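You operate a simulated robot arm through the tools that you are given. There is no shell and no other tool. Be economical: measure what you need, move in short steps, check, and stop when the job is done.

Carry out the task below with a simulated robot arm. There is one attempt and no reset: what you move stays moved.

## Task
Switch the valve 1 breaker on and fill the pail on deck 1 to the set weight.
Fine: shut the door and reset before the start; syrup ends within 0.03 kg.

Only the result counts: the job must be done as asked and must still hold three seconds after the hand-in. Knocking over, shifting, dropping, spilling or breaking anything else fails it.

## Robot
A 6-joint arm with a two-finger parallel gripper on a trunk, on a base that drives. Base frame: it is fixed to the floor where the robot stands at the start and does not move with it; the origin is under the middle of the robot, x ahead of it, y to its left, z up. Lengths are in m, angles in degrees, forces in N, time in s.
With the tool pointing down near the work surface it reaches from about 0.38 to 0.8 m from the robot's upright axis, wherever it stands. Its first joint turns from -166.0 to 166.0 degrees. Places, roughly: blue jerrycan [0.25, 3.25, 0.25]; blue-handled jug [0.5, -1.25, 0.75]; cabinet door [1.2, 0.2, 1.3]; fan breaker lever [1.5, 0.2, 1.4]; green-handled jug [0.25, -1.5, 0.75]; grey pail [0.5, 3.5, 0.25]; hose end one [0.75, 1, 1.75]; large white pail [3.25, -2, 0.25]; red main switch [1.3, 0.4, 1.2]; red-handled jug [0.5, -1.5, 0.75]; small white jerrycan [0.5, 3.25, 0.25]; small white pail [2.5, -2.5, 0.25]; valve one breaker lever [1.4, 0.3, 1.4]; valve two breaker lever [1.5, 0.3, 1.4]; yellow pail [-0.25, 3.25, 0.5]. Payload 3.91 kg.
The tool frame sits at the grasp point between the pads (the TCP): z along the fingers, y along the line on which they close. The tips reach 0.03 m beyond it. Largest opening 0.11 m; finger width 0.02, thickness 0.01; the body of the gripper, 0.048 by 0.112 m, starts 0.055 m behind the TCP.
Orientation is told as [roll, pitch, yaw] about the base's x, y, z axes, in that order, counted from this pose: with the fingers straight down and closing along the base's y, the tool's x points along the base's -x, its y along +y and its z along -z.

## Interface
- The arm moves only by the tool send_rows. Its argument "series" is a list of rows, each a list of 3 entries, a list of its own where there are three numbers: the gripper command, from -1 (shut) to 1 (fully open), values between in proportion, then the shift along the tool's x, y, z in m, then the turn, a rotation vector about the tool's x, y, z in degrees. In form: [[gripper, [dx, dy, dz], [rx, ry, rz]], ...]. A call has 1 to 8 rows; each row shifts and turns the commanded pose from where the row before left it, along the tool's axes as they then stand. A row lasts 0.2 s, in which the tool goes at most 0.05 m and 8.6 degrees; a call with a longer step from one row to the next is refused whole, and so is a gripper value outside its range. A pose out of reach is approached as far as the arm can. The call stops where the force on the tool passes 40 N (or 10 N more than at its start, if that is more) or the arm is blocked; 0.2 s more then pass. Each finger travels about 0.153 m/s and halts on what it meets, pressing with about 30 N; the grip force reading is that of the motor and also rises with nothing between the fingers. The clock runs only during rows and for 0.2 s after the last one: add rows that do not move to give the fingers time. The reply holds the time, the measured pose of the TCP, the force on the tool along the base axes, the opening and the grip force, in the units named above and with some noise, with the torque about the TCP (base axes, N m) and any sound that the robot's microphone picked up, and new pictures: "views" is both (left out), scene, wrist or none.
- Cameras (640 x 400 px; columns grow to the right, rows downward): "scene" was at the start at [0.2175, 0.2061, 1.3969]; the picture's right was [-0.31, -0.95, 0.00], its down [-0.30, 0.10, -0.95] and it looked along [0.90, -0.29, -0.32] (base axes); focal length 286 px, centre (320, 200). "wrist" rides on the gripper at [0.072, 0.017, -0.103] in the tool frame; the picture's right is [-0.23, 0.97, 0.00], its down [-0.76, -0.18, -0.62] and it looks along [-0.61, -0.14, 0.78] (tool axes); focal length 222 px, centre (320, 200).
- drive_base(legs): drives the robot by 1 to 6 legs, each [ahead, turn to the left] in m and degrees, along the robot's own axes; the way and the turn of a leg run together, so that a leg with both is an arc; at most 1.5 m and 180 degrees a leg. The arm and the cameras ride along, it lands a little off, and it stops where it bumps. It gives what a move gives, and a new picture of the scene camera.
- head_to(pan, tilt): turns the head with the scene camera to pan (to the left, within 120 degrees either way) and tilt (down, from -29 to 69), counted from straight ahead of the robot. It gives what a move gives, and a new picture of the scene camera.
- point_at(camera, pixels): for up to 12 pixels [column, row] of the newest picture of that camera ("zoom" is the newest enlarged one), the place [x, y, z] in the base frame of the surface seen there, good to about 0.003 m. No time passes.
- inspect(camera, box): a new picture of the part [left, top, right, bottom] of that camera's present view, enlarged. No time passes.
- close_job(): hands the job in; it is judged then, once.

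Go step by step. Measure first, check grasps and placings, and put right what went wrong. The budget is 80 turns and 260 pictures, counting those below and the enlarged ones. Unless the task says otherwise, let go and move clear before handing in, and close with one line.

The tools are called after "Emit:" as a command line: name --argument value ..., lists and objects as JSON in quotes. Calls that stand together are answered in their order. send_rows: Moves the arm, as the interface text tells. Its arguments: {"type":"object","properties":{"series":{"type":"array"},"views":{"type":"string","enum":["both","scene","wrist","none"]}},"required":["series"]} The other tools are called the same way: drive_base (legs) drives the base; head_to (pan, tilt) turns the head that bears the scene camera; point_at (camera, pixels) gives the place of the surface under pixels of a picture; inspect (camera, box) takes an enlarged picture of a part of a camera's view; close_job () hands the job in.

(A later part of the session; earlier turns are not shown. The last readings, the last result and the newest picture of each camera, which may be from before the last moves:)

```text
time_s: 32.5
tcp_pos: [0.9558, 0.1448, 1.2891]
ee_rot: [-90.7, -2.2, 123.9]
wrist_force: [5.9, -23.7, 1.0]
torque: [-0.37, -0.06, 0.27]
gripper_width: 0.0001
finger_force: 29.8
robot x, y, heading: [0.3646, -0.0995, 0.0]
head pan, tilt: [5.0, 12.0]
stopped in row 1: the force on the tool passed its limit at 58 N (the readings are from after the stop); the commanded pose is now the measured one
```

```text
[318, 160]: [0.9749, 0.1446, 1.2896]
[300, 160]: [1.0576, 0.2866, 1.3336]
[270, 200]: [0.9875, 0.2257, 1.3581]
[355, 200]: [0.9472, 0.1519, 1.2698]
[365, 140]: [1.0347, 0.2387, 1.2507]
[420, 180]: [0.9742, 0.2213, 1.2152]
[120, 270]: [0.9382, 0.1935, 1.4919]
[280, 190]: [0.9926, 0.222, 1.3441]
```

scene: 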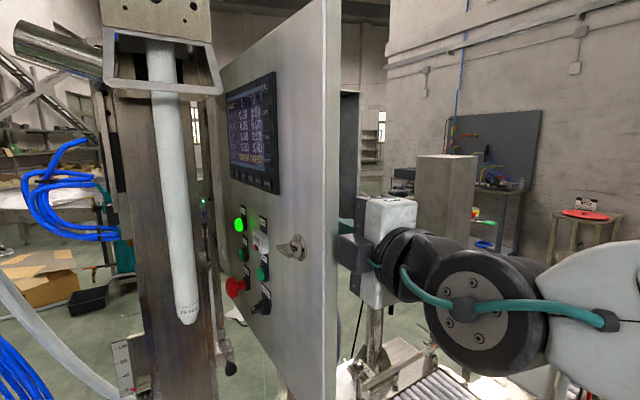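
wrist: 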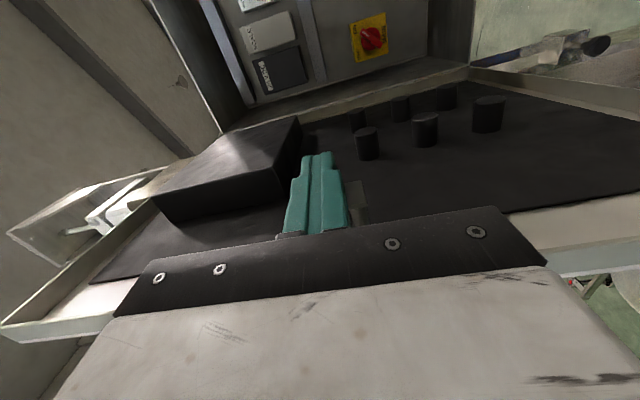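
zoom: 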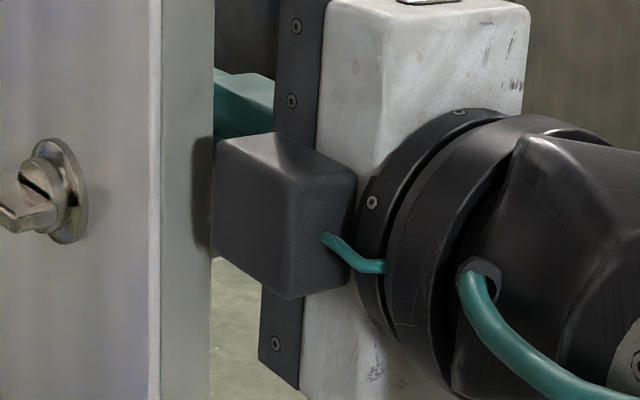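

The box front is right at the door tip. I'll shift right 0.06, go in 0.09 deeper so the box is behind the edge, then push left gently.

Emit:
send_rows --series '[[-1, [0.035, 0, 0], [0, 0, 0]], [-1, [0.03, 0, 0], [0, 0, 0]], [-1, [0, 0, 0.045], [0, 0, 0]], [-1, [0, 0, 0.045], [0, 0, 0]]]' --views "none"

Emit:
send_rows --series '[[-1, [-0.015, 0, 0], [0, 0, 0]], [-1, [-0.015, 0, 0], [0, 0, 0]], [-1, [-0.015, 0, 0], [0, 0, 0]], [-1, [-0.015, 0, 0], [0, 0, 0]]]'

```text
time_s: 33.3
tcp_pos: [0.9721, 0.1528, 1.2942]
ee_rot: [-90.4, -2.0, 123.8]
wrist_force: [-56.0, -50.8, 9.9]
torque: [-0.74, 1.59, 4.06]
gripper_width: 0.0002
finger_force: 30.0
out of reach, approached as far as the arm can: row 1, 2, 3
robot x, y, heading: [0.3702, -0.0971, -0.0]
head pan, tilt: [5.0, 12.0]
stopped in row 3: the force on the tool passed its limit at 205 N (the readings are from after the stop); the commanded pose is now the measured one
```

```text
time_s: 33.6
tcp_pos: [0.9714, 0.1518, 1.2935]
ee_rot: [-90.4, -2.1, 123.3]
wrist_force: [-35.1, -57.2, 7.4]
torque: [-0.83, 1.03, 4.48]
gripper_width: 0.0
finger_force: 30.2
robot x, y, heading: [0.3692, -0.0988, -0.3]
head pan, tilt: [5.0, 12.0]
stopped in row 1: the force on the tool passed its limit at 89 N (the readings are from after the stop); the commanded pose is now the measured one
```

scene: 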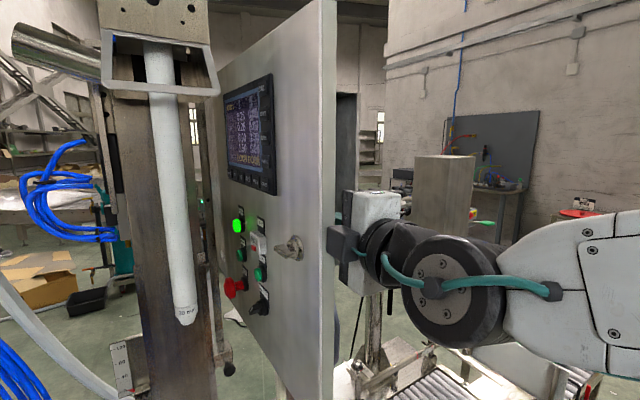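
wrist: 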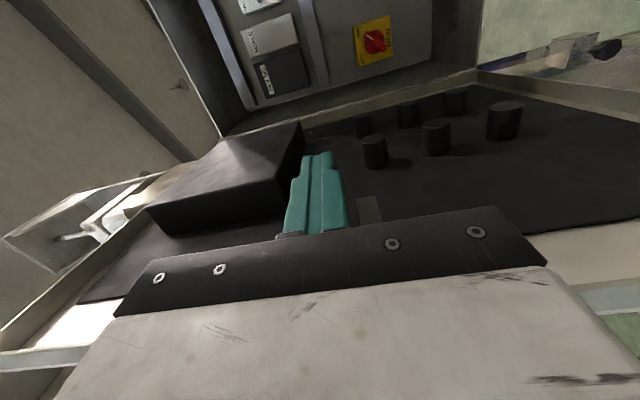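

The wrist is at a joint limit in this roll. I'll pull back a bit and undo the roll (box then goes on top, away from the door).

Emit:
send_rows --series '[[-1, [0, 0, -0.02], [0, 0, 0]], [-1, [0, 0, -0.03], [0, 0, 8]], [-1, [0, 0, 0], [0, 0, 8]], [-1, [0, 0, 0], [0, 0, 8]], [-1, [0, 0, 0], [0, 0, 8]], [-1, [0, 0, 0], [0, 0, 8]]]'

```text
time_s: 35.0
tcp_pos: [0.931, 0.129, 1.2912]
ee_rot: [-90.2, -42.1, 123.6]
wrist_force: [-0.3, -0.2, 1.0]
torque: [0.0, -0.03, 0.02]
gripper_width: 0.0
finger_force: 30.2
robot x, y, heading: [0.3635, -0.0956, -0.2]
head pan, tilt: [5.0, 12.0]
```

scene: 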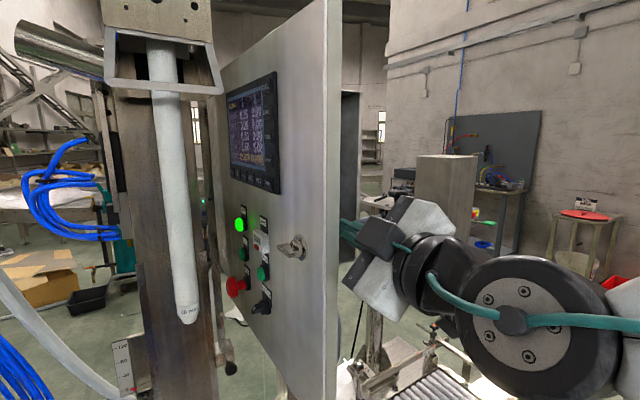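
wrist: 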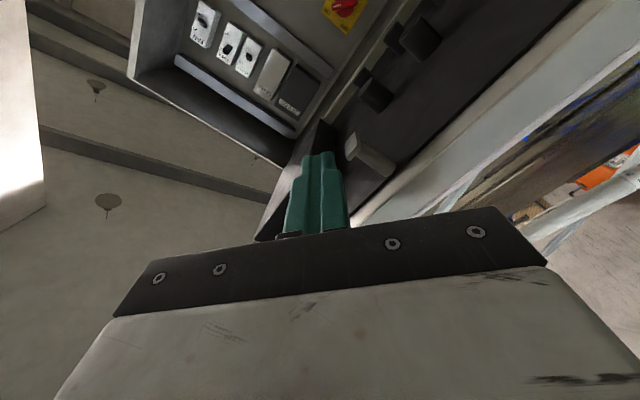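

Free of force. Finish the roll back and shift right/forward inside.

Emit:
send_rows --series '[[-1, [0, 0, 0], [0, 0, 8]], [-1, [0, 0, 0], [0, 0, 8]], [-1, [0, 0, 0], [0, 0, 8]], [-1, [0, 0, 0], [0, 0, 8]], [-1, [0, 0, 0], [0, 0, 8]], [-1, [0, -0.03, 0], [0, 0, 0]]]' --views "none"

Emit:
send_rows --series '[[-1, [0, -0.03, 0], [0, 0, 0]], [-1, [0, 0, 0.03], [0, 0, 0]], [-1, [0, 0, 0.03], [0, 0, 0]]]'

```text
time_s: 36.4
tcp_pos: [0.9379, 0.1143, 1.2969]
ee_rot: [-90.4, -82.2, 123.5]
wrist_force: [0.2, 0.5, 0.5]
torque: [0.01, -0.01, -0.01]
gripper_width: 0.0
finger_force: 30.1
out of reach, approached as far as the arm can: row 6
robot x, y, heading: [0.37, -0.1021, -0.0]
head pan, tilt: [5.0, 12.0]
```

```text
time_s: 37.2
tcp_pos: [0.9714, 0.1428, 1.3052]
ee_rot: [-91.5, -82.0, 124.6]
wrist_force: [-32.4, -28.4, 3.1]
torque: [0.45, -0.22, 2.8]
gripper_width: 0.0
finger_force: 29.9
out of reach, approached as far as the arm can: row 1, 2, 3
robot x, y, heading: [0.3672, -0.0948, -0.2]
head pan, tilt: [5.0, 12.0]
stopped in row 3: the force on the tool passed its limit at 161 N (the readings are from after the stop); the commanded pose is now the measured one
```

scene: 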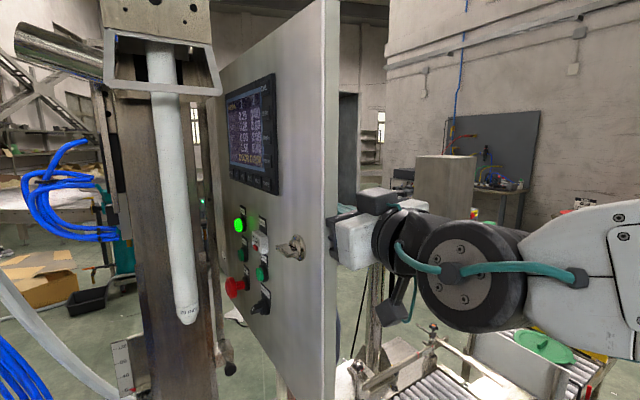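
wrist: 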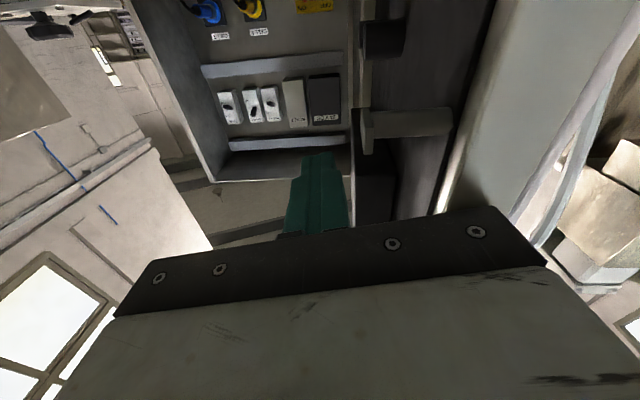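

The wrist is too near the arm's own column here. I'll withdraw, reverse the base 0.22 m, and redo the hook with more reach.

Emit:
send_rows --series '[[-1, [0, 0, -0.03], [0, 0, 0]], [-1, [0, 0, -0.04], [0, 0, 0]]]' --views "none"

Emit:
drive_base --legs '[[-0.22, 0]]'

```text
time_s: 37.8
tcp_pos: [0.9178, 0.1074, 1.3031]
ee_rot: [-89.4, -82.0, 122.6]
wrist_force: [0.5, -0.3, 0.0]
torque: [0.03, -0.03, -0.01]
gripper_width: 0.0
finger_force: 30.1
robot x, y, heading: [0.3653, -0.0957, -0.3]
head pan, tilt: [5.0, 12.0]
```

```text
time_s: 39.5
tcp_pos: [0.6954, 0.1089, 1.303]
ee_rot: [-89.9, -82.1, 123.2]
wrist_force: [-0.6, 0.1, 0.3]
torque: [-0.03, 0.0, 0.03]
gripper_width: 0.0002
finger_force: 30.3
robot x, y, heading: [0.144, -0.0975, -0.2]
head pan, tilt: [5.0, 12.0]
```

scene: 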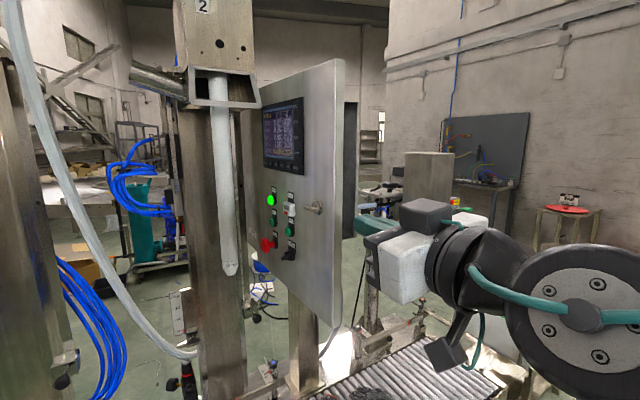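

Now re-approach: move to about [0.90, -0.02], yaw 15°, then in to about [1.02, 0.05].

Emit:
send_rows --series '[[-1, [0, -0.0441, 0.0202], [3.6, 0, 4]], [-1, [0, -0.0428, 0.0229], [3.6, 0, 4]], [-1, [0, -0.0412, 0.0256], [3.6, 0, 0]], [-1, [0, -0.0396, 0.0282], [3.6, 0, 0]], [-1, [0, -0.0377, 0.0306], [3.6, 0, 0]]]' --views "none"

Emit:
send_rows --series '[[-1, [0, 0.014, 0.045], [0, 0, 0]], [-1, [0, 0.014, 0.045], [0, 0, 0]], [-1, [0, 0.014, 0.045], [0, 0, 0]]]'

```text
time_s: 40.7
tcp_pos: [0.8719, 0.0382, 1.3145]
ee_rot: [163.0, -89.5, -148.2]
wrist_force: [-0.6, -0.9, -0.4]
torque: [0.0, 0.03, 0.04]
gripper_width: 0.0
finger_force: 29.8
out of reach, approached as far as the arm can: row 1, 2, 3, 4, 5
robot x, y, heading: [0.1472, -0.0979, -0.3]
head pan, tilt: [5.0, 12.0]
```

```text
time_s: 41.5
tcp_pos: [0.9921, 0.1127, 1.314]
ee_rot: [160.8, -89.5, -145.7]
wrist_force: [1.6, -31.3, -3.6]
torque: [-0.97, -0.41, 2.75]
gripper_width: 0.0001
finger_force: 29.9
robot x, y, heading: [0.1456, -0.1, -0.3]
head pan, tilt: [5.0, 12.0]
```

scene: 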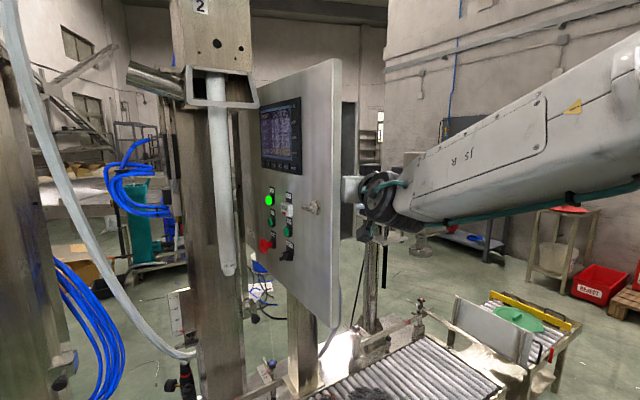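
wrist: 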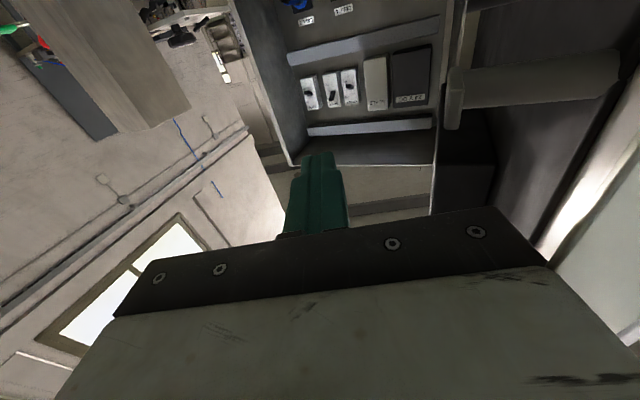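

Hand is inside and already pressing the door (-31 N in y). Push left slowly.

Emit:
send_rows --series '[[-1, [0, 0.015, 0.0], [0, 0, 0]], [-1, [0, 0.015, 0.0], [0, 0, 0]], [-1, [0, 0.015, 0.0], [0, 0, 0]], [-1, [0, 0.015, 0.0], [0, 0, 0]]]' --views "scene"

```text
time_s: 41.8
tcp_pos: [0.9928, 0.113, 1.3146]
ee_rot: [169.3, -89.5, -154.5]
wrist_force: [-2.1, -24.7, -2.0]
torque: [-0.66, -0.01, 2.19]
gripper_width: 0.0001
finger_force: 30.3
robot x, y, heading: [0.1461, -0.0973, -0.6]
head pan, tilt: [5.0, 12.0]
stopped in row 1: the force on the tool passed its limit at 56 N (the readings are from after the stop); the commanded pose is now the measured one
```

scene: 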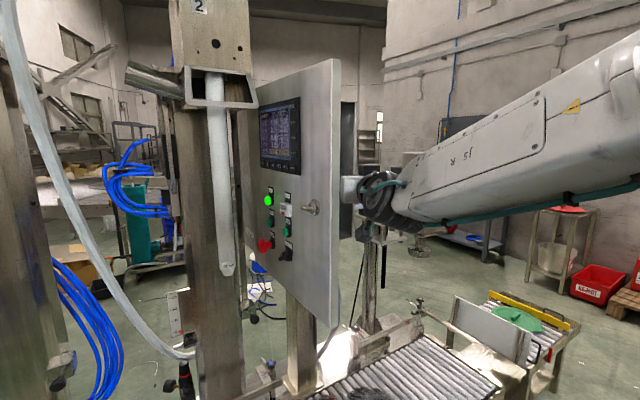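

Contact is at the body, about 0.09 behind the TCP, at the door tip; dry friction needs about 30 N. I'll push in small steps along the tip's tangent.

Emit:
send_rows --series '[[-1, [0, 0.006, -0.001], [0, 0, 0]], [-1, [0, 0.006, -0.001], [0, 0, 0]], [-1, [0, 0.006, -0.001], [0, 0, 0]], [-1, [0, 0.006, -0.001], [0, 0, 0]], [-1, [0, 0.006, -0.001], [0, 0, 0]], [-1, [0, 0.006, -0.001], [0, 0, 0]]]' --views "scene"

Emit:
point_at --camera "scene" --pixels '[[335, 150], [334, 250], [345, 190], [352, 185], [358, 230], [372, 190]]'

Emit:
inspect --camera "scene" --box '[310, 140, 420, 260]'

```text
time_s: 42.1
tcp_pos: [0.9923, 0.1121, 1.3149]
ee_rot: [172.5, -89.5, -158.0]
wrist_force: [-2.5, -22.1, 0.4]
torque: [-0.56, 0.0, 2.05]
gripper_width: 0.0
finger_force: 29.9
robot x, y, heading: [0.1468, -0.0981, -1.0]
head pan, tilt: [5.0, 12.0]
stopped in row 1: the force on the tool passed its limit at 46 N (the readings are from after the stop); the commanded pose is now the measured one
```

scene: 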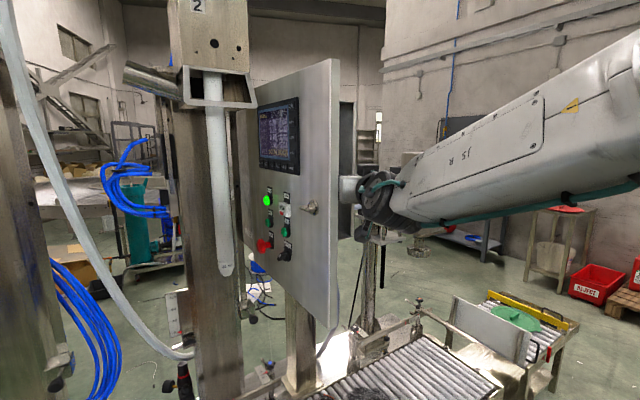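

```text
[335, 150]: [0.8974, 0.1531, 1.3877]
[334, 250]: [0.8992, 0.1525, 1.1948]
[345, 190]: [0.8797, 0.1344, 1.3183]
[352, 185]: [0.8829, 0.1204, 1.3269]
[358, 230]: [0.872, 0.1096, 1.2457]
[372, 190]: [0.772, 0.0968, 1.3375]
```

```text
3.33 times, centred on (365, 200) of scene
```

zoom: 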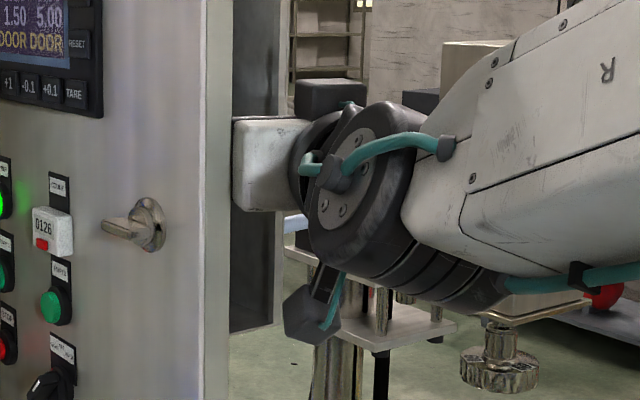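

The door does not yield to 46 N here. Before forcing, I'll look for a stay or obstacle in the wrist view and around the hinge.

Emit:
send_rows --series '[[-1, [0, -0.01, 0], [0, 0, 0]]]' --views "wrist"

Emit:
inspect --camera "wrist" --box '[230, 0, 640, 240]'

Emit:
inspect --camera "scene" --box '[190, 50, 350, 300]'

```text
time_s: 42.5
tcp_pos: [0.994, 0.1061, 1.3154]
ee_rot: [176.4, -89.5, -161.7]
wrist_force: [-0.5, 0.5, -0.8]
torque: [-0.02, -0.04, -0.02]
gripper_width: 0.0001
finger_force: 29.9
robot x, y, heading: [0.1464, -0.0953, -0.5]
head pan, tilt: [5.0, 12.0]
```

wrist: 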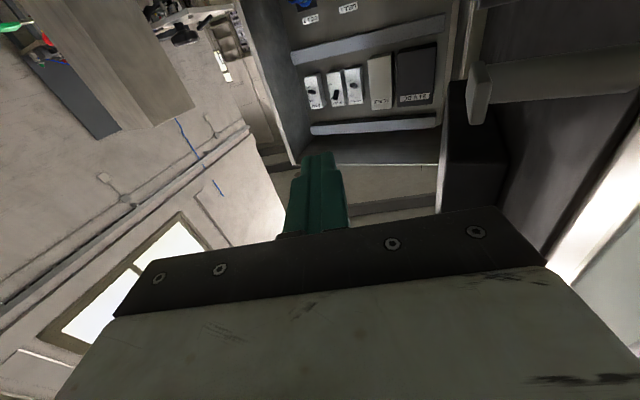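

```text
1.56 times, centred on (435, 120) of wrist
```

zoom: 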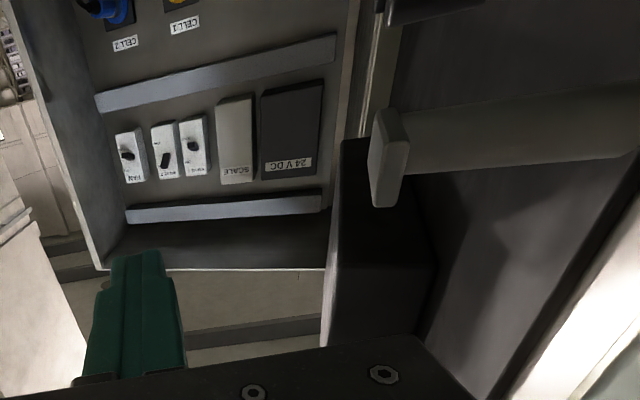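

```text
1.60 times, centred on (270, 175) of scene
```

zoom: 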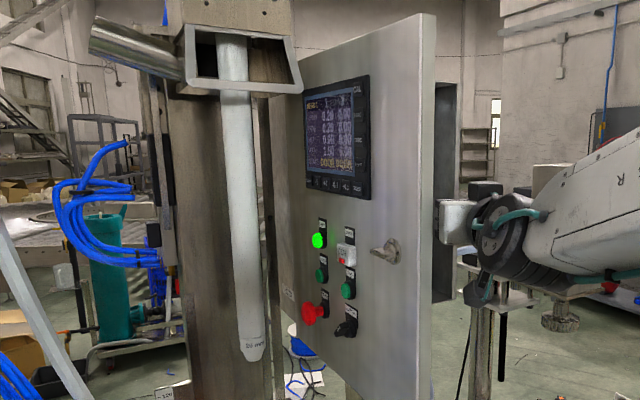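

No obstruction visible. The breakers are in view: FAN, VALVE 2, VALVE 1 left to right. Measure them and the gap; perhaps the present opening is enough.

Emit:
point_at --camera "wrist" --pixels '[[353, 92], [355, 72], [357, 98], [335, 98], [337, 92], [313, 100], [480, 95], [300, 160], [436, 160], [292, 60], [445, 25], [475, 150]]'

Emit:
inspect --camera "wrist" --box '[295, 60, 375, 115]'

```text
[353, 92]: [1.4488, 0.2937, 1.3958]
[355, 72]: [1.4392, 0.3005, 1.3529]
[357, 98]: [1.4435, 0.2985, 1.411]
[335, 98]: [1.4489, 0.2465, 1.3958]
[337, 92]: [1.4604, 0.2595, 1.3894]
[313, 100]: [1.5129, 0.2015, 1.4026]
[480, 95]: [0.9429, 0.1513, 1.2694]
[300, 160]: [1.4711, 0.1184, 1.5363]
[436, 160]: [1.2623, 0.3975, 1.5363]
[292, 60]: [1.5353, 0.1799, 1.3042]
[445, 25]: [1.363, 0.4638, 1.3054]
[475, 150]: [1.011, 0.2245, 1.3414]
```

```text
7.27 times, centred on (335, 88) of wrist
```

zoom: 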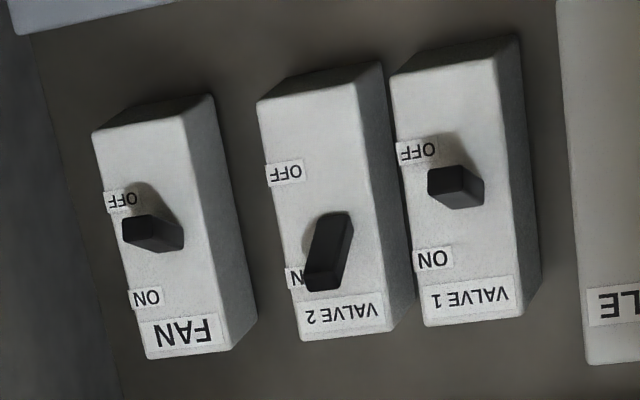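

ON is up; VALVE 1's lever is down (OFF). The cabinet's opening edge seems to run from [1.26, 0.40] to [1.47, 0.12], parallel to the conveyor; I'll verify with scene points and get exact lever places.

Emit:
point_at --camera "zoom" --pixels '[[437, 185], [470, 192], [455, 170], [432, 260], [418, 152], [330, 255], [445, 110], [505, 60], [500, 290], [460, 300]]'

Emit:
point_at --camera "scene" --pixels '[[346, 120], [346, 160], [352, 120], [354, 110], [344, 230], [244, 200], [250, 240]]'

Emit:
point_at --camera "wrist" --pixels '[[290, 158], [298, 163], [250, 40], [270, 80], [420, 162], [434, 163], [449, 100], [455, 60], [340, 163], [345, 150]]'

```text
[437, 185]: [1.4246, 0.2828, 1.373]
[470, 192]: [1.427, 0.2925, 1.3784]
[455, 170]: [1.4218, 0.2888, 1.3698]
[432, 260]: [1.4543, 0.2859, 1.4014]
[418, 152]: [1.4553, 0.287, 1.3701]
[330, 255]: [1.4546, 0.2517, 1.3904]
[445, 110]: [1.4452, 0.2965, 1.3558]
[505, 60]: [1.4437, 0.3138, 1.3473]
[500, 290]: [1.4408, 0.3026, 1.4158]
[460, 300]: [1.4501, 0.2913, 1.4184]
```

```text
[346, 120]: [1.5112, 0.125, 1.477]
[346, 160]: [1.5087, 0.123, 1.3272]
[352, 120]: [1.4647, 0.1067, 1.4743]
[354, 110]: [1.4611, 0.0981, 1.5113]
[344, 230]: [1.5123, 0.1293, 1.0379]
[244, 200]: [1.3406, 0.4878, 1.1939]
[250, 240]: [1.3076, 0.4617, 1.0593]
```

```text
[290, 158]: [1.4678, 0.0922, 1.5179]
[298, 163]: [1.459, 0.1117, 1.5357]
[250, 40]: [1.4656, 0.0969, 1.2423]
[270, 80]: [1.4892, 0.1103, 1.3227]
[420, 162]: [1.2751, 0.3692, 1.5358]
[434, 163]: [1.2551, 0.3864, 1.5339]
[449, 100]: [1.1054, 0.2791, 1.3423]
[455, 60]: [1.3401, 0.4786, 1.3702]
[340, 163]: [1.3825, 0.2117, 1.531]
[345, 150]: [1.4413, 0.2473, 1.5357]
```

Confirmed: the cabinet front faces [-0.81, -0.58], so the door was ajar at the start and now stands about 85° open. Valve 1's lever tip is at about [1.425, 0.287, 1.374], face inward direction yaw 35.5°. I'll fold the arm in, and drive to [0.62, -0.28] heading 35°.

Emit:
point_at --camera "wrist" --pixels '[[480, 70], [478, 95], [475, 118], [488, 110], [560, 80], [487, 75]]'

Emit:
send_rows --series '[[-1, [0, -0.0184, -0.0426], [2.5, 0, 0]], [-1, [0, -0.0202, -0.0416], [2.5, 0, 0]], [-1, [0, -0.0221, -0.0407], [2.5, 0, 0]], [-1, [0, -0.0239, -0.0398], [2.5, 0, 0]], [-1, [0, -0.0255, -0.0387], [2.5, 0, 0]], [-1, [0, -0.0272, -0.0376], [2.5, 0, 0]]]' --views "none"

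Emit:
drive_base --legs '[[0, -21], [0.508, 0], [0, 56]]'

```text
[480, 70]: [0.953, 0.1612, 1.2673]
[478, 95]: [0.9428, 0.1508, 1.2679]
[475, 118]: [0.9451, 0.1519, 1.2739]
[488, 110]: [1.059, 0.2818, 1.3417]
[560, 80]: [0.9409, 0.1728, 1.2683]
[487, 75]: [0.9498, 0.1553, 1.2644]
```

```text
time_s: 43.9
tcp_pos: [0.7752, -0.0666, 1.3106]
ee_rot: [156.3, -89.6, -156.8]
wrist_force: [0.5, 0.5, 0.5]
torque: [0.02, 0.0, 0.01]
gripper_width: 0.0
finger_force: 30.4
robot x, y, heading: [0.1479, -0.0984, -0.5]
head pan, tilt: [5.0, 12.0]
```

```text
time_s: 50.5
tcp_pos: [1.1098, 0.1116, 1.3122]
ee_rot: [161.1, -89.4, -126.2]
wrist_force: [0.3, -0.1, -0.4]
torque: [0.01, 0.0, 0.0]
gripper_width: 0.0
finger_force: 30.5
robot x, y, heading: [0.6167, -0.2844, 35.0]
head pan, tilt: [5.0, 12.0]
```

scene: 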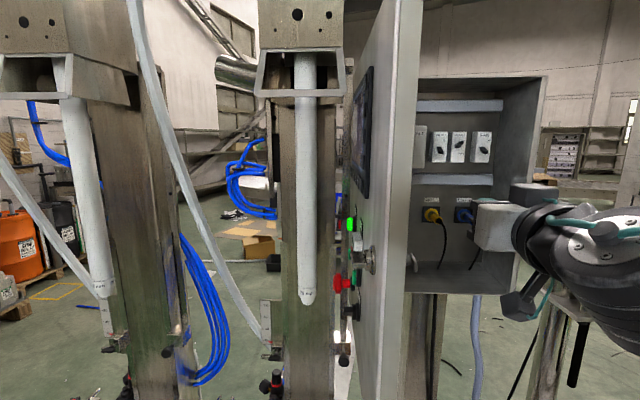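

Excellent view of the open cabinet. Zoom on the breakers.

Emit:
inspect --camera "scene" --box '[410, 100, 510, 190]'

Emit:
point_at --camera "zoom" --pixels '[[183, 305], [183, 320], [190, 295], [320, 290], [440, 320], [170, 270], [175, 340]]'

Emit:
inspect --camera "scene" --box '[350, 190, 430, 310]'

```text
4.44 times, centred on (460, 145) of scene
```

zoom: 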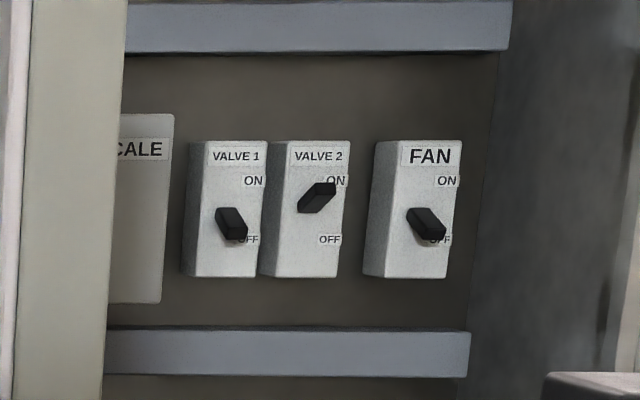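

```text
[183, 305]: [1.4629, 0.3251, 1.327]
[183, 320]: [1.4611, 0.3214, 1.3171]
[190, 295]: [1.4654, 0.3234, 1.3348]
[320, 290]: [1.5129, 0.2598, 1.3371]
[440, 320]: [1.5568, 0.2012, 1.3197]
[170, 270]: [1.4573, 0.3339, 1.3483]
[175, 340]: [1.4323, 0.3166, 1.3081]
```

```text
3.33 times, centred on (390, 250) of scene
```

zoom: 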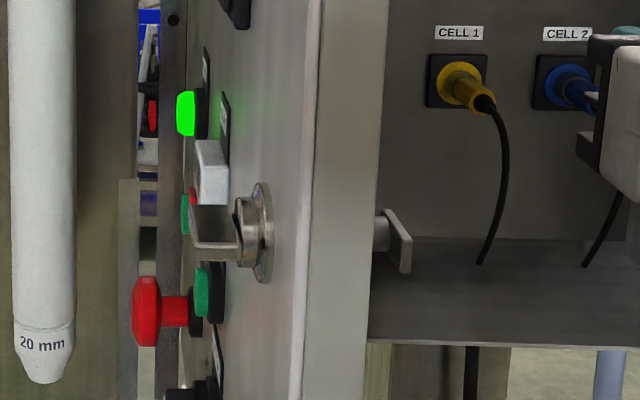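

VALVE 1's lever sits towards OFF at zoom (231,223), scene about (440,150). Measure it from here.

Emit:
point_at --camera "scene" --pixels '[[439, 149], [441, 150], [440, 152], [441, 154], [436, 158], [437, 142], [459, 145], [447, 145], [431, 150], [463, 141]]'

```text
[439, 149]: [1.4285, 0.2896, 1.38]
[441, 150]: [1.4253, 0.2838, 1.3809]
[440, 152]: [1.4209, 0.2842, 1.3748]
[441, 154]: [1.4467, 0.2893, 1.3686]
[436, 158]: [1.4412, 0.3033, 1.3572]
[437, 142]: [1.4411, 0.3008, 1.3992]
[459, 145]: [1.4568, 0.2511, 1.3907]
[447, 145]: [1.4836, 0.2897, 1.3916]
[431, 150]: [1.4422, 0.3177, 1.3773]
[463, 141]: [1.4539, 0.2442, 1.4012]
```

Approach along the inward normal to stand in front of and slightly below the lever.

Emit:
send_rows --series '[[-1, [-0.012, -0.02, 0.04], [0, 0, 0]], [-1, [-0.011, -0.021, 0.04], [0, 0, 0]], [-1, [0, 0, 0.045], [0, 0, 0]], [-1, [0, 0, 0.045], [0, 0, 0]], [-1, [0, 0, 0.045], [0, 0, 0]], [-1, [0, 0, 0.045], [0, 0, 0]], [-1, [0, 0, 0.02], [0, 0, 0]]]'

Emit:
inspect --camera "scene" --box '[410, 100, 510, 190]'

```text
time_s: 52.1
tcp_pos: [1.3511, 0.248, 1.3421]
ee_rot: [153.6, -89.7, -119.2]
wrist_force: [-1.0, 0.0, 0.7]
torque: [0.0, 0.03, -0.02]
gripper_width: 0.0
finger_force: 29.9
out of reach, approached as far as the arm can: row 4, 5, 6
robot x, y, heading: [0.6154, -0.2789, 35.0]
head pan, tilt: [5.0, 12.0]
```

scene: 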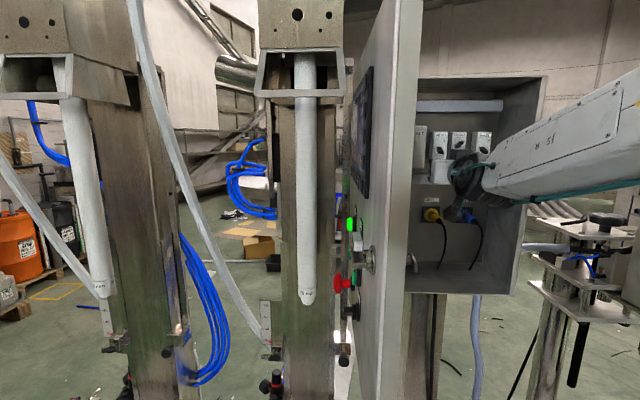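
wrist: 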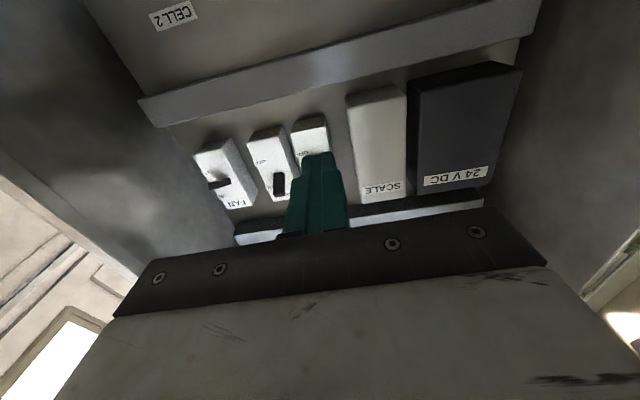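

```text
4.44 times, centred on (460, 145) of scene
```

zoom: 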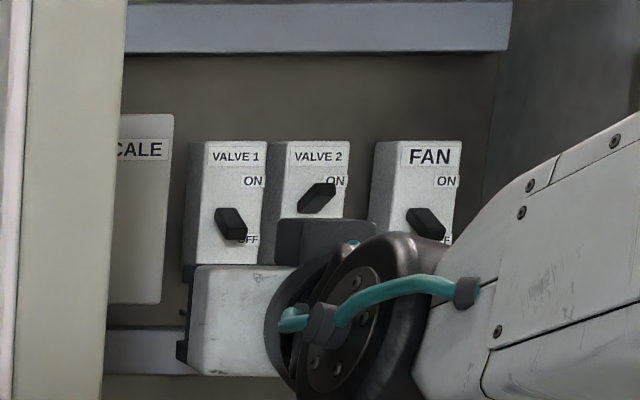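

TCP is about 0.065 short (reach limit). Pull back 0.05 and drive ahead 0.11.

Emit:
send_rows --series '[[-1, [0, 0, -0.05], [0, 0, 0]], [-1, [0.01, 0, -0.03], [0, 0, 0]]]' --views "none"

Emit:
drive_base --legs '[[0.1, 0]]'

```text
time_s: 52.7
tcp_pos: [1.2882, 0.2036, 1.3307]
ee_rot: [154.5, -89.6, -119.7]
wrist_force: [0.6, -0.1, -1.0]
torque: [0.03, -0.04, -0.01]
gripper_width: 0.0001
finger_force: 29.8
robot x, y, heading: [0.6153, -0.275, 35.0]
head pan, tilt: [5.0, 12.0]
```

```text
time_s: 53.8
tcp_pos: [1.3692, 0.2588, 1.3308]
ee_rot: [157.9, -89.6, -123.3]
wrist_force: [1.0, -0.5, -0.7]
torque: [-0.01, 0.0, -0.01]
gripper_width: 0.0
finger_force: 30.4
robot x, y, heading: [0.6947, -0.2236, 35.0]
head pan, tilt: [5.0, 12.0]
```

scene: 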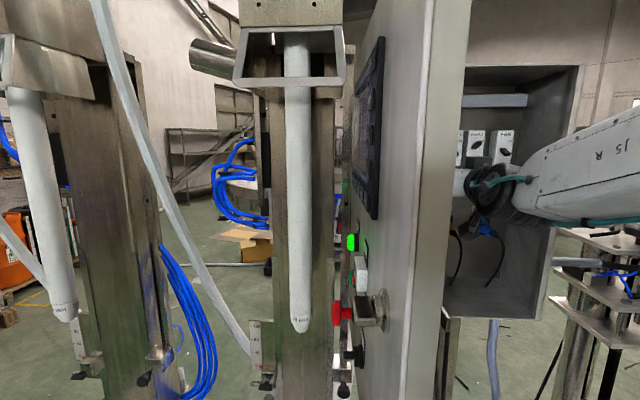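

Now d is 0.043 short and 0.010 left. Move in below the lever, then lift in small steps.

Emit:
send_rows --series '[[-1, [0, -0.01, 0.02], [0, 0, 0]], [-1, [0, 0, 0.023], [0, 0, 0]], [-1, [0, 0, 0], [0, 0, 0]]]' --views "wrist"

Emit:
inspect --camera "wrist" --box '[220, 80, 420, 205]'

```text
time_s: 54.6
tcp_pos: [1.4061, 0.2818, 1.333]
ee_rot: [147.2, -89.6, -113.1]
wrist_force: [0.7, -0.6, -0.1]
torque: [0.04, 0.03, 0.0]
gripper_width: 0.0
finger_force: 30.1
out of reach, approached as far as the arm can: row 1
robot x, y, heading: [0.6954, -0.2235, 34.8]
head pan, tilt: [5.0, 12.0]
```

wrist: 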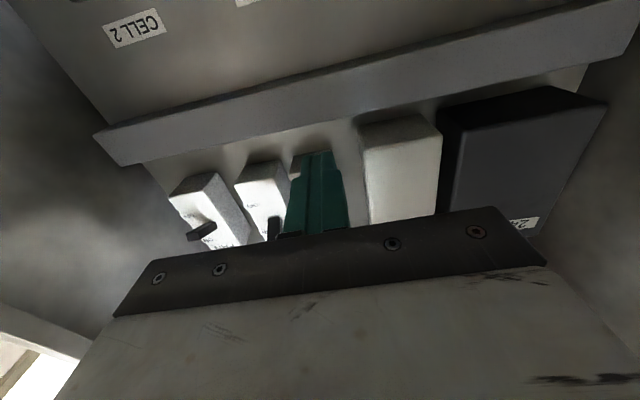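

```text
3.20 times, centred on (320, 142) of wrist
```

zoom: 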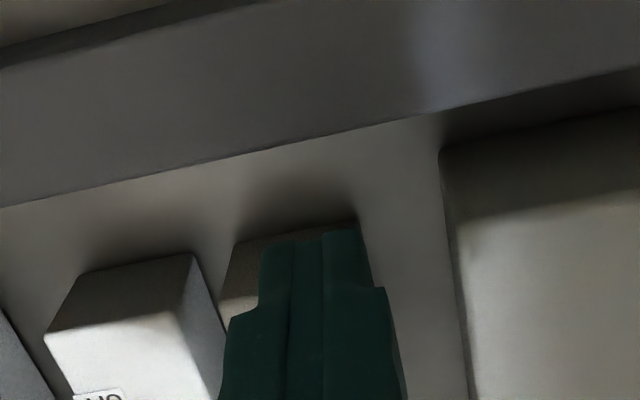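

TCP is at the right depth but about 7 mm left of the lever; nudge right and lift.

Emit:
send_rows --series '[[-1, [0, -0.007, 0], [0, 0, 0]], [-1, [-0.012, 0, 0], [0, 0, 0]], [-1, [-0.012, 0, 0], [0, 0, 0]], [-1, [-0.01, 0, 0], [0, 0, 0]], [-1, [-0.01, 0, 0], [0, 0, 0]]]' --views "scene"

Emit:
inspect --camera "scene" --box '[440, 100, 540, 220]'

```text
time_s: 55.8
tcp_pos: [1.4069, 0.2815, 1.3767]
ee_rot: [154.1, -89.5, -119.6]
wrist_force: [-3.0, -1.5, -2.5]
torque: [-0.05, 0.02, -0.03]
gripper_width: 0.0004
finger_force: 30.6
out of reach, approached as far as the arm can: row 1
robot x, y, heading: [0.6953, -0.2226, 35.2]
head pan, tilt: [5.0, 12.0]
```

scene: 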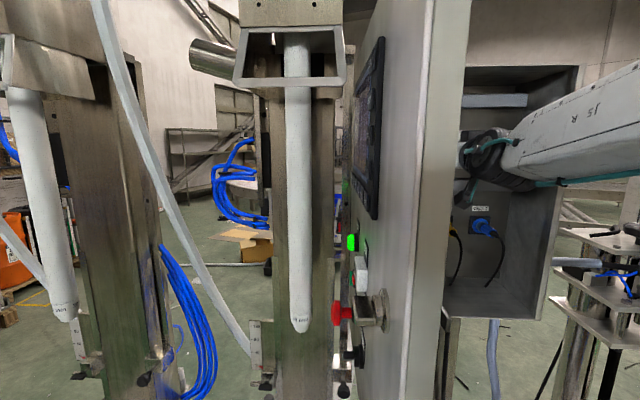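

```text
3.33 times, centred on (490, 160) of scene
```

zoom: 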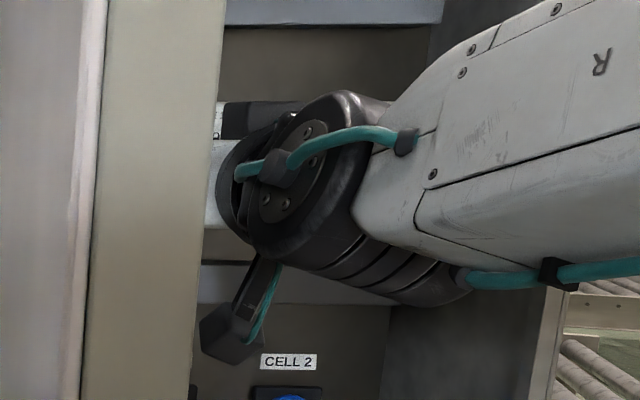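

Light contact (-2.5 N); keep lifting about 0.03.

Emit:
send_rows --series '[[-1, [-0.01, 0, 0], [0, 0, 0]], [-1, [-0.01, 0, 0], [0, 0, 0]], [-1, [-0.01, 0, 0], [0, 0, 0]]]' --views "wrist"

```text
time_s: 56.2
tcp_pos: [1.4064, 0.2812, 1.3775]
ee_rot: [5.4, -89.4, 29.3]
wrist_force: [-1.0, -1.8, -2.8]
torque: [-0.03, 0.05, -0.04]
gripper_width: 0.0
finger_force: 30.1
robot x, y, heading: [0.6963, -0.2242, 35.0]
head pan, tilt: [5.0, 12.0]
stopped in row 2: the force on the tool passed its limit at 52 N (the readings are from after the stop); the commanded pose is now the measured one
```

wrist: 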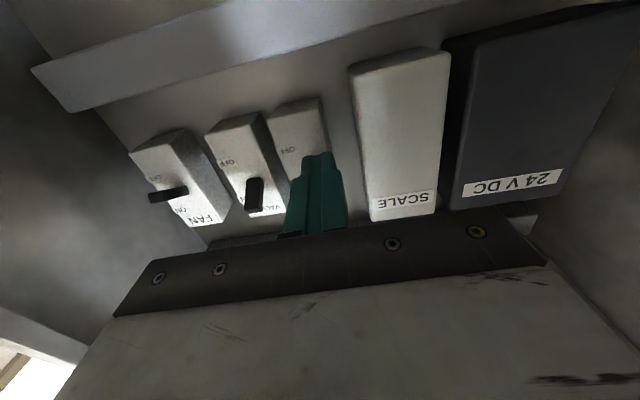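

Hard stop reached at z 1.3775, likely the lever at its ON end. Back off and look.

Emit:
send_rows --series '[[-1, [0.005, 0, 0], [0, 0, 0]], [-1, [0, 0, -0.04], [0, 0, 0]], [-1, [0.02, 0, -0.04], [0, 0, 0]], [-1, [0.03, 0, -0.03], [0, 0, 0]]]'

Emit:
inspect --camera "wrist" --box '[180, 40, 400, 180]'

Emit:
inspect --camera "scene" --box '[440, 110, 530, 180]'

```text
time_s: 57.2
tcp_pos: [1.3154, 0.2182, 1.3215]
ee_rot: [10.7, -89.4, 24.2]
wrist_force: [0.8, -0.2, 0.5]
torque: [0.06, 0.01, 0.0]
gripper_width: 0.0
finger_force: 30.1
robot x, y, heading: [0.693, -0.2243, 34.9]
head pan, tilt: [5.0, 12.0]
```

scene: 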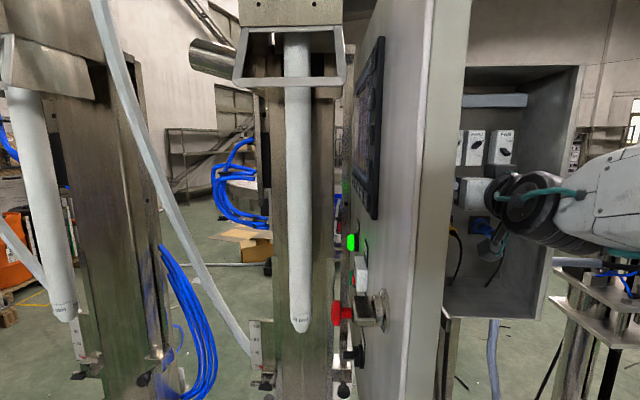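
wrist: 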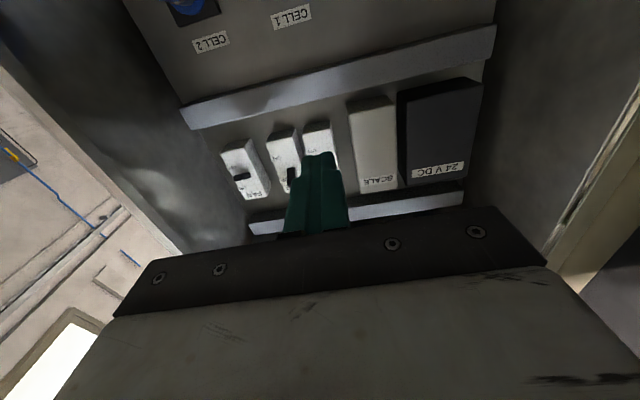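

```text
2.86 times, centred on (290, 110) of wrist
```

zoom: 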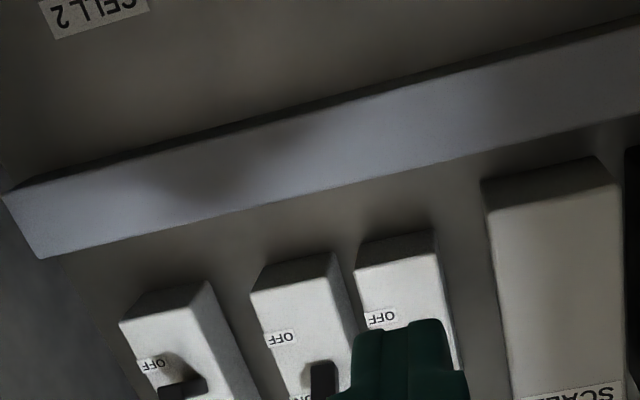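

```text
5.71 times, centred on (485, 145) of scene
```

zoom: 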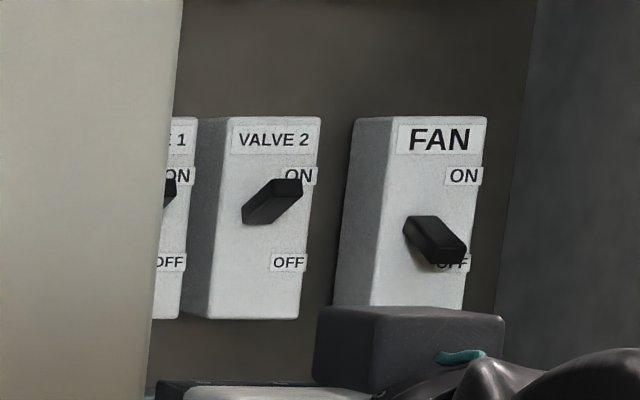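

VALVE 1's lever now stands at ON like VALVE 2's. Next I must swing the door back; I'll reverse 0.4 m so I can straddle the door's edge with open fingers and swing it.

Emit:
drive_base --legs '[[-0.4, 0]]'

Emit:
point_at --camera "scene" --pixels '[[320, 200]]'

```text
time_s: 59.5
tcp_pos: [1.0126, 0.0222, 1.3243]
ee_rot: [14.9, -89.7, 20.7]
wrist_force: [0.7, 0.3, -0.5]
torque: [0.0, -0.03, 0.05]
gripper_width: 0.0001
finger_force: 29.9
robot x, y, heading: [0.3992, -0.424, 35.8]
head pan, tilt: [5.0, 12.0]
stopped in leg 1: the robot was blocked; the commanded pose is now the measured one
```

scene: 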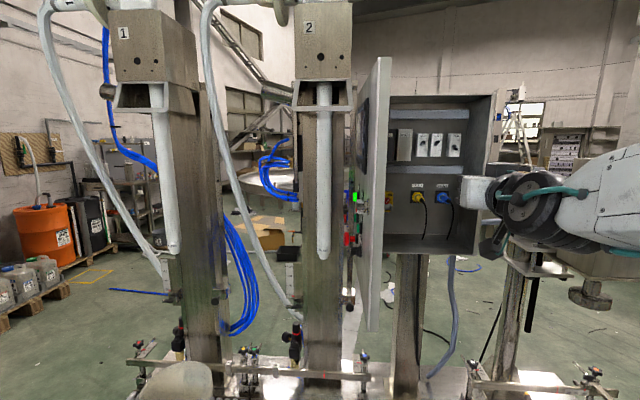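

```text
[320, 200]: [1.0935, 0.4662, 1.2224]
```

The base bumped something behind at [0.40, -0.42]. I'll look back to see what, and confirm the breaker.

Emit:
inspect --camera "scene" --box '[380, 110, 480, 190]'

Emit:
head_to --pan -118 --tilt 35

Emit:
head_to --pan 118 --tilt 35

```text
5.00 times, centred on (430, 150) of scene
```

zoom: 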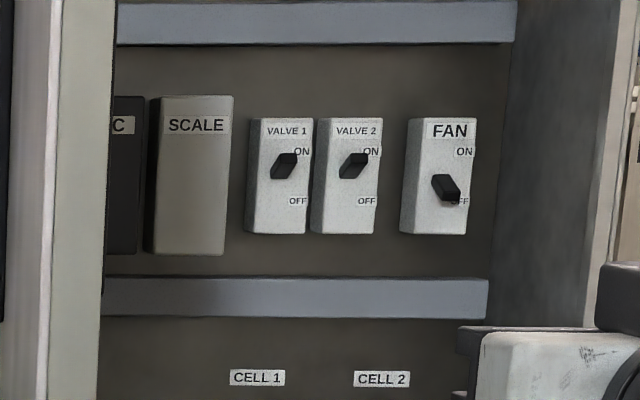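

```text
time_s: 61.6
tcp_pos: [1.0118, 0.0228, 1.324]
ee_rot: [18.2, -89.5, 17.4]
wrist_force: [-0.6, -0.9, -0.1]
torque: [-0.03, -0.04, 0.04]
gripper_width: 0.0
finger_force: 30.4
robot x, y, heading: [0.4003, -0.4235, 35.8]
head pan, tilt: [-118.0, 35.0]
```

scene: 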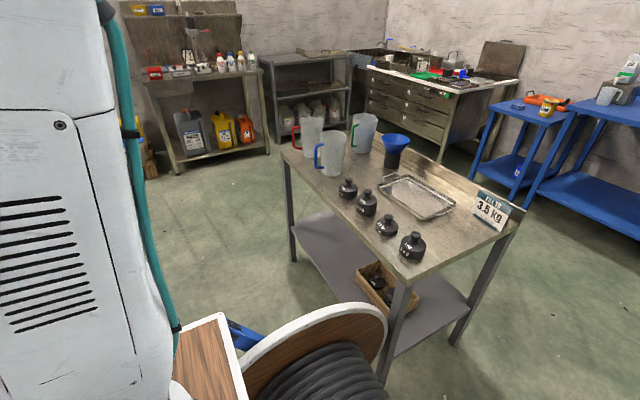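

```text
time_s: 64.9
tcp_pos: [1.0118, 0.0219, 1.3249]
ee_rot: [17.9, -89.6, 17.5]
wrist_force: [-0.2, 0.3, -0.7]
torque: [0.04, 0.01, -0.01]
gripper_width: 0.0001
finger_force: 30.1
robot x, y, heading: [0.3989, -0.4211, 35.7]
head pan, tilt: [118.0, 35.0]
```

scene: 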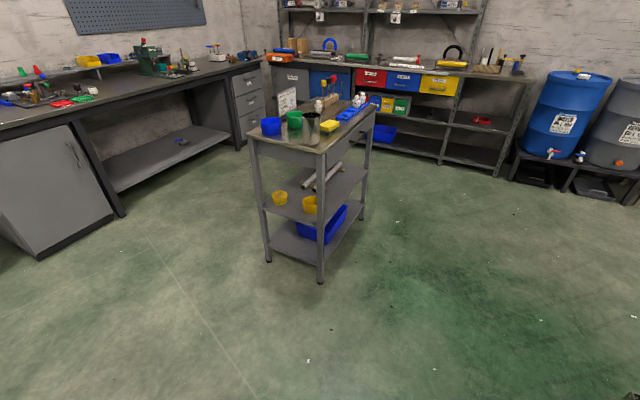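

VALVE 1 is ON. The base touched the weights table, all still upright; I'll move ahead a little and read the sign there.

Emit:
drive_base --legs '[[0.03, 0]]'

Emit:
head_to --pan -118 --tilt 35

Emit:
inspect --camera "scene" --box '[400, 170, 520, 270]'

```text
time_s: 65.8
tcp_pos: [1.0361, 0.0395, 1.3243]
ee_rot: [17.9, -89.6, 17.5]
wrist_force: [-1.0, -0.2, -0.1]
torque: [-0.02, 0.0, 0.01]
gripper_width: 0.0
finger_force: 30.3
robot x, y, heading: [0.4233, -0.4061, 35.6]
head pan, tilt: [118.0, 35.0]
```

scene: 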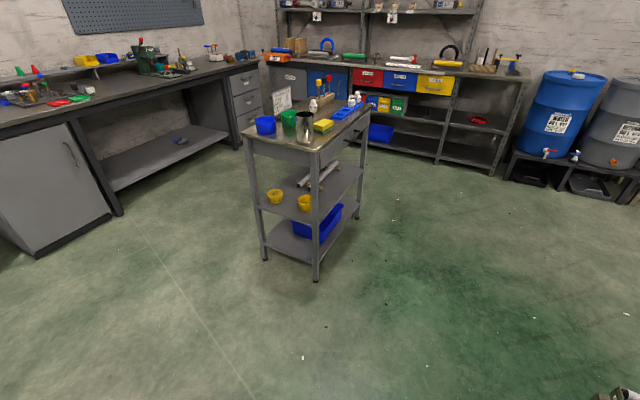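

```text
time_s: 69.1
tcp_pos: [1.0372, 0.0399, 1.3259]
ee_rot: [17.8, -89.6, 17.8]
wrist_force: [0.1, 0.9, 0.2]
torque: [0.0, -0.01, 0.04]
gripper_width: 0.0
finger_force: 30.3
robot x, y, heading: [0.4221, -0.4069, 36.0]
head pan, tilt: [-118.0, 35.0]
```

scene: 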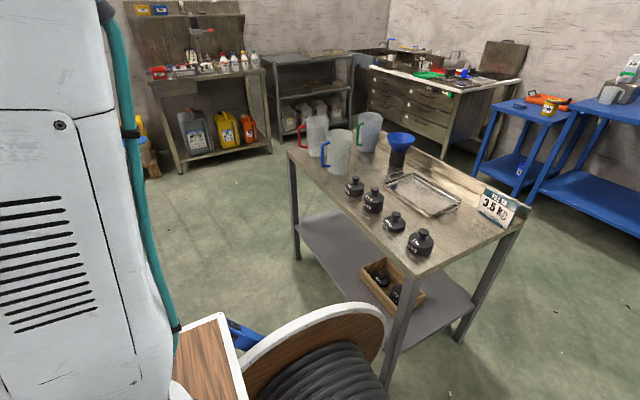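

```text
4.00 times, centred on (460, 220) of scene
```

zoom: 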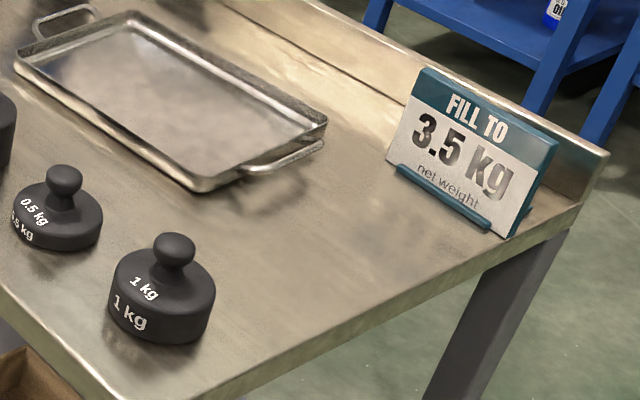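

The sign is a card, but the task says the set weight, which is the panel's SET (1.50). Back to the door: look again at the tip.

Emit:
head_to --pan 5 --tilt 12

Emit:
point_at --camera "scene" --pixels '[[384, 150], [382, 200], [378, 250], [388, 150], [378, 200], [391, 200], [386, 200]]'

Emit:
inspect --camera "scene" --box '[340, 140, 440, 260]'

```text
time_s: 71.1
tcp_pos: [1.0374, 0.0395, 1.325]
ee_rot: [17.8, -89.6, 17.7]
wrist_force: [-0.1, 0.1, 0.1]
torque: [0.03, -0.03, -0.01]
gripper_width: 0.0002
finger_force: 30.1
robot x, y, heading: [0.4235, -0.4068, 35.6]
head pan, tilt: [5.0, 12.0]
```

scene: 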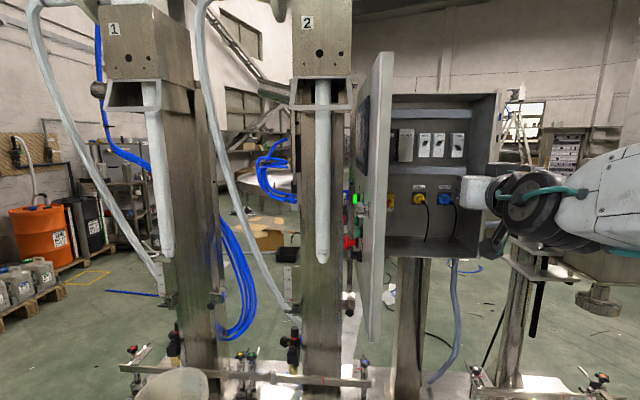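

```text
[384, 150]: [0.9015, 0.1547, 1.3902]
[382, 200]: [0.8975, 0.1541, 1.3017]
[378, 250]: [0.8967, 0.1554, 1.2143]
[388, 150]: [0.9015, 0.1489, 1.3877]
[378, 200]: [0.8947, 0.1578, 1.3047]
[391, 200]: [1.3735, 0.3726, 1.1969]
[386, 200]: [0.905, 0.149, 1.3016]
```

```text
3.33 times, centred on (390, 200) of scene
```

zoom: 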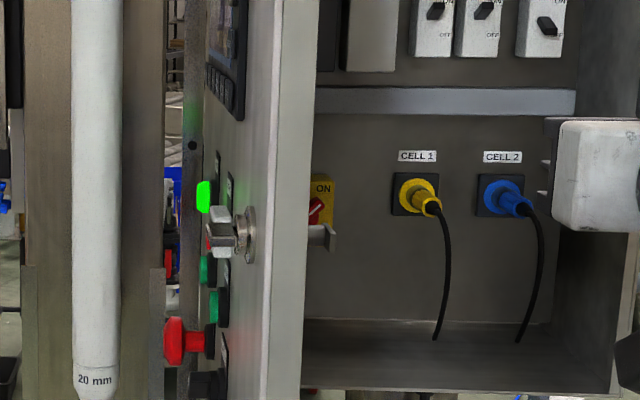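

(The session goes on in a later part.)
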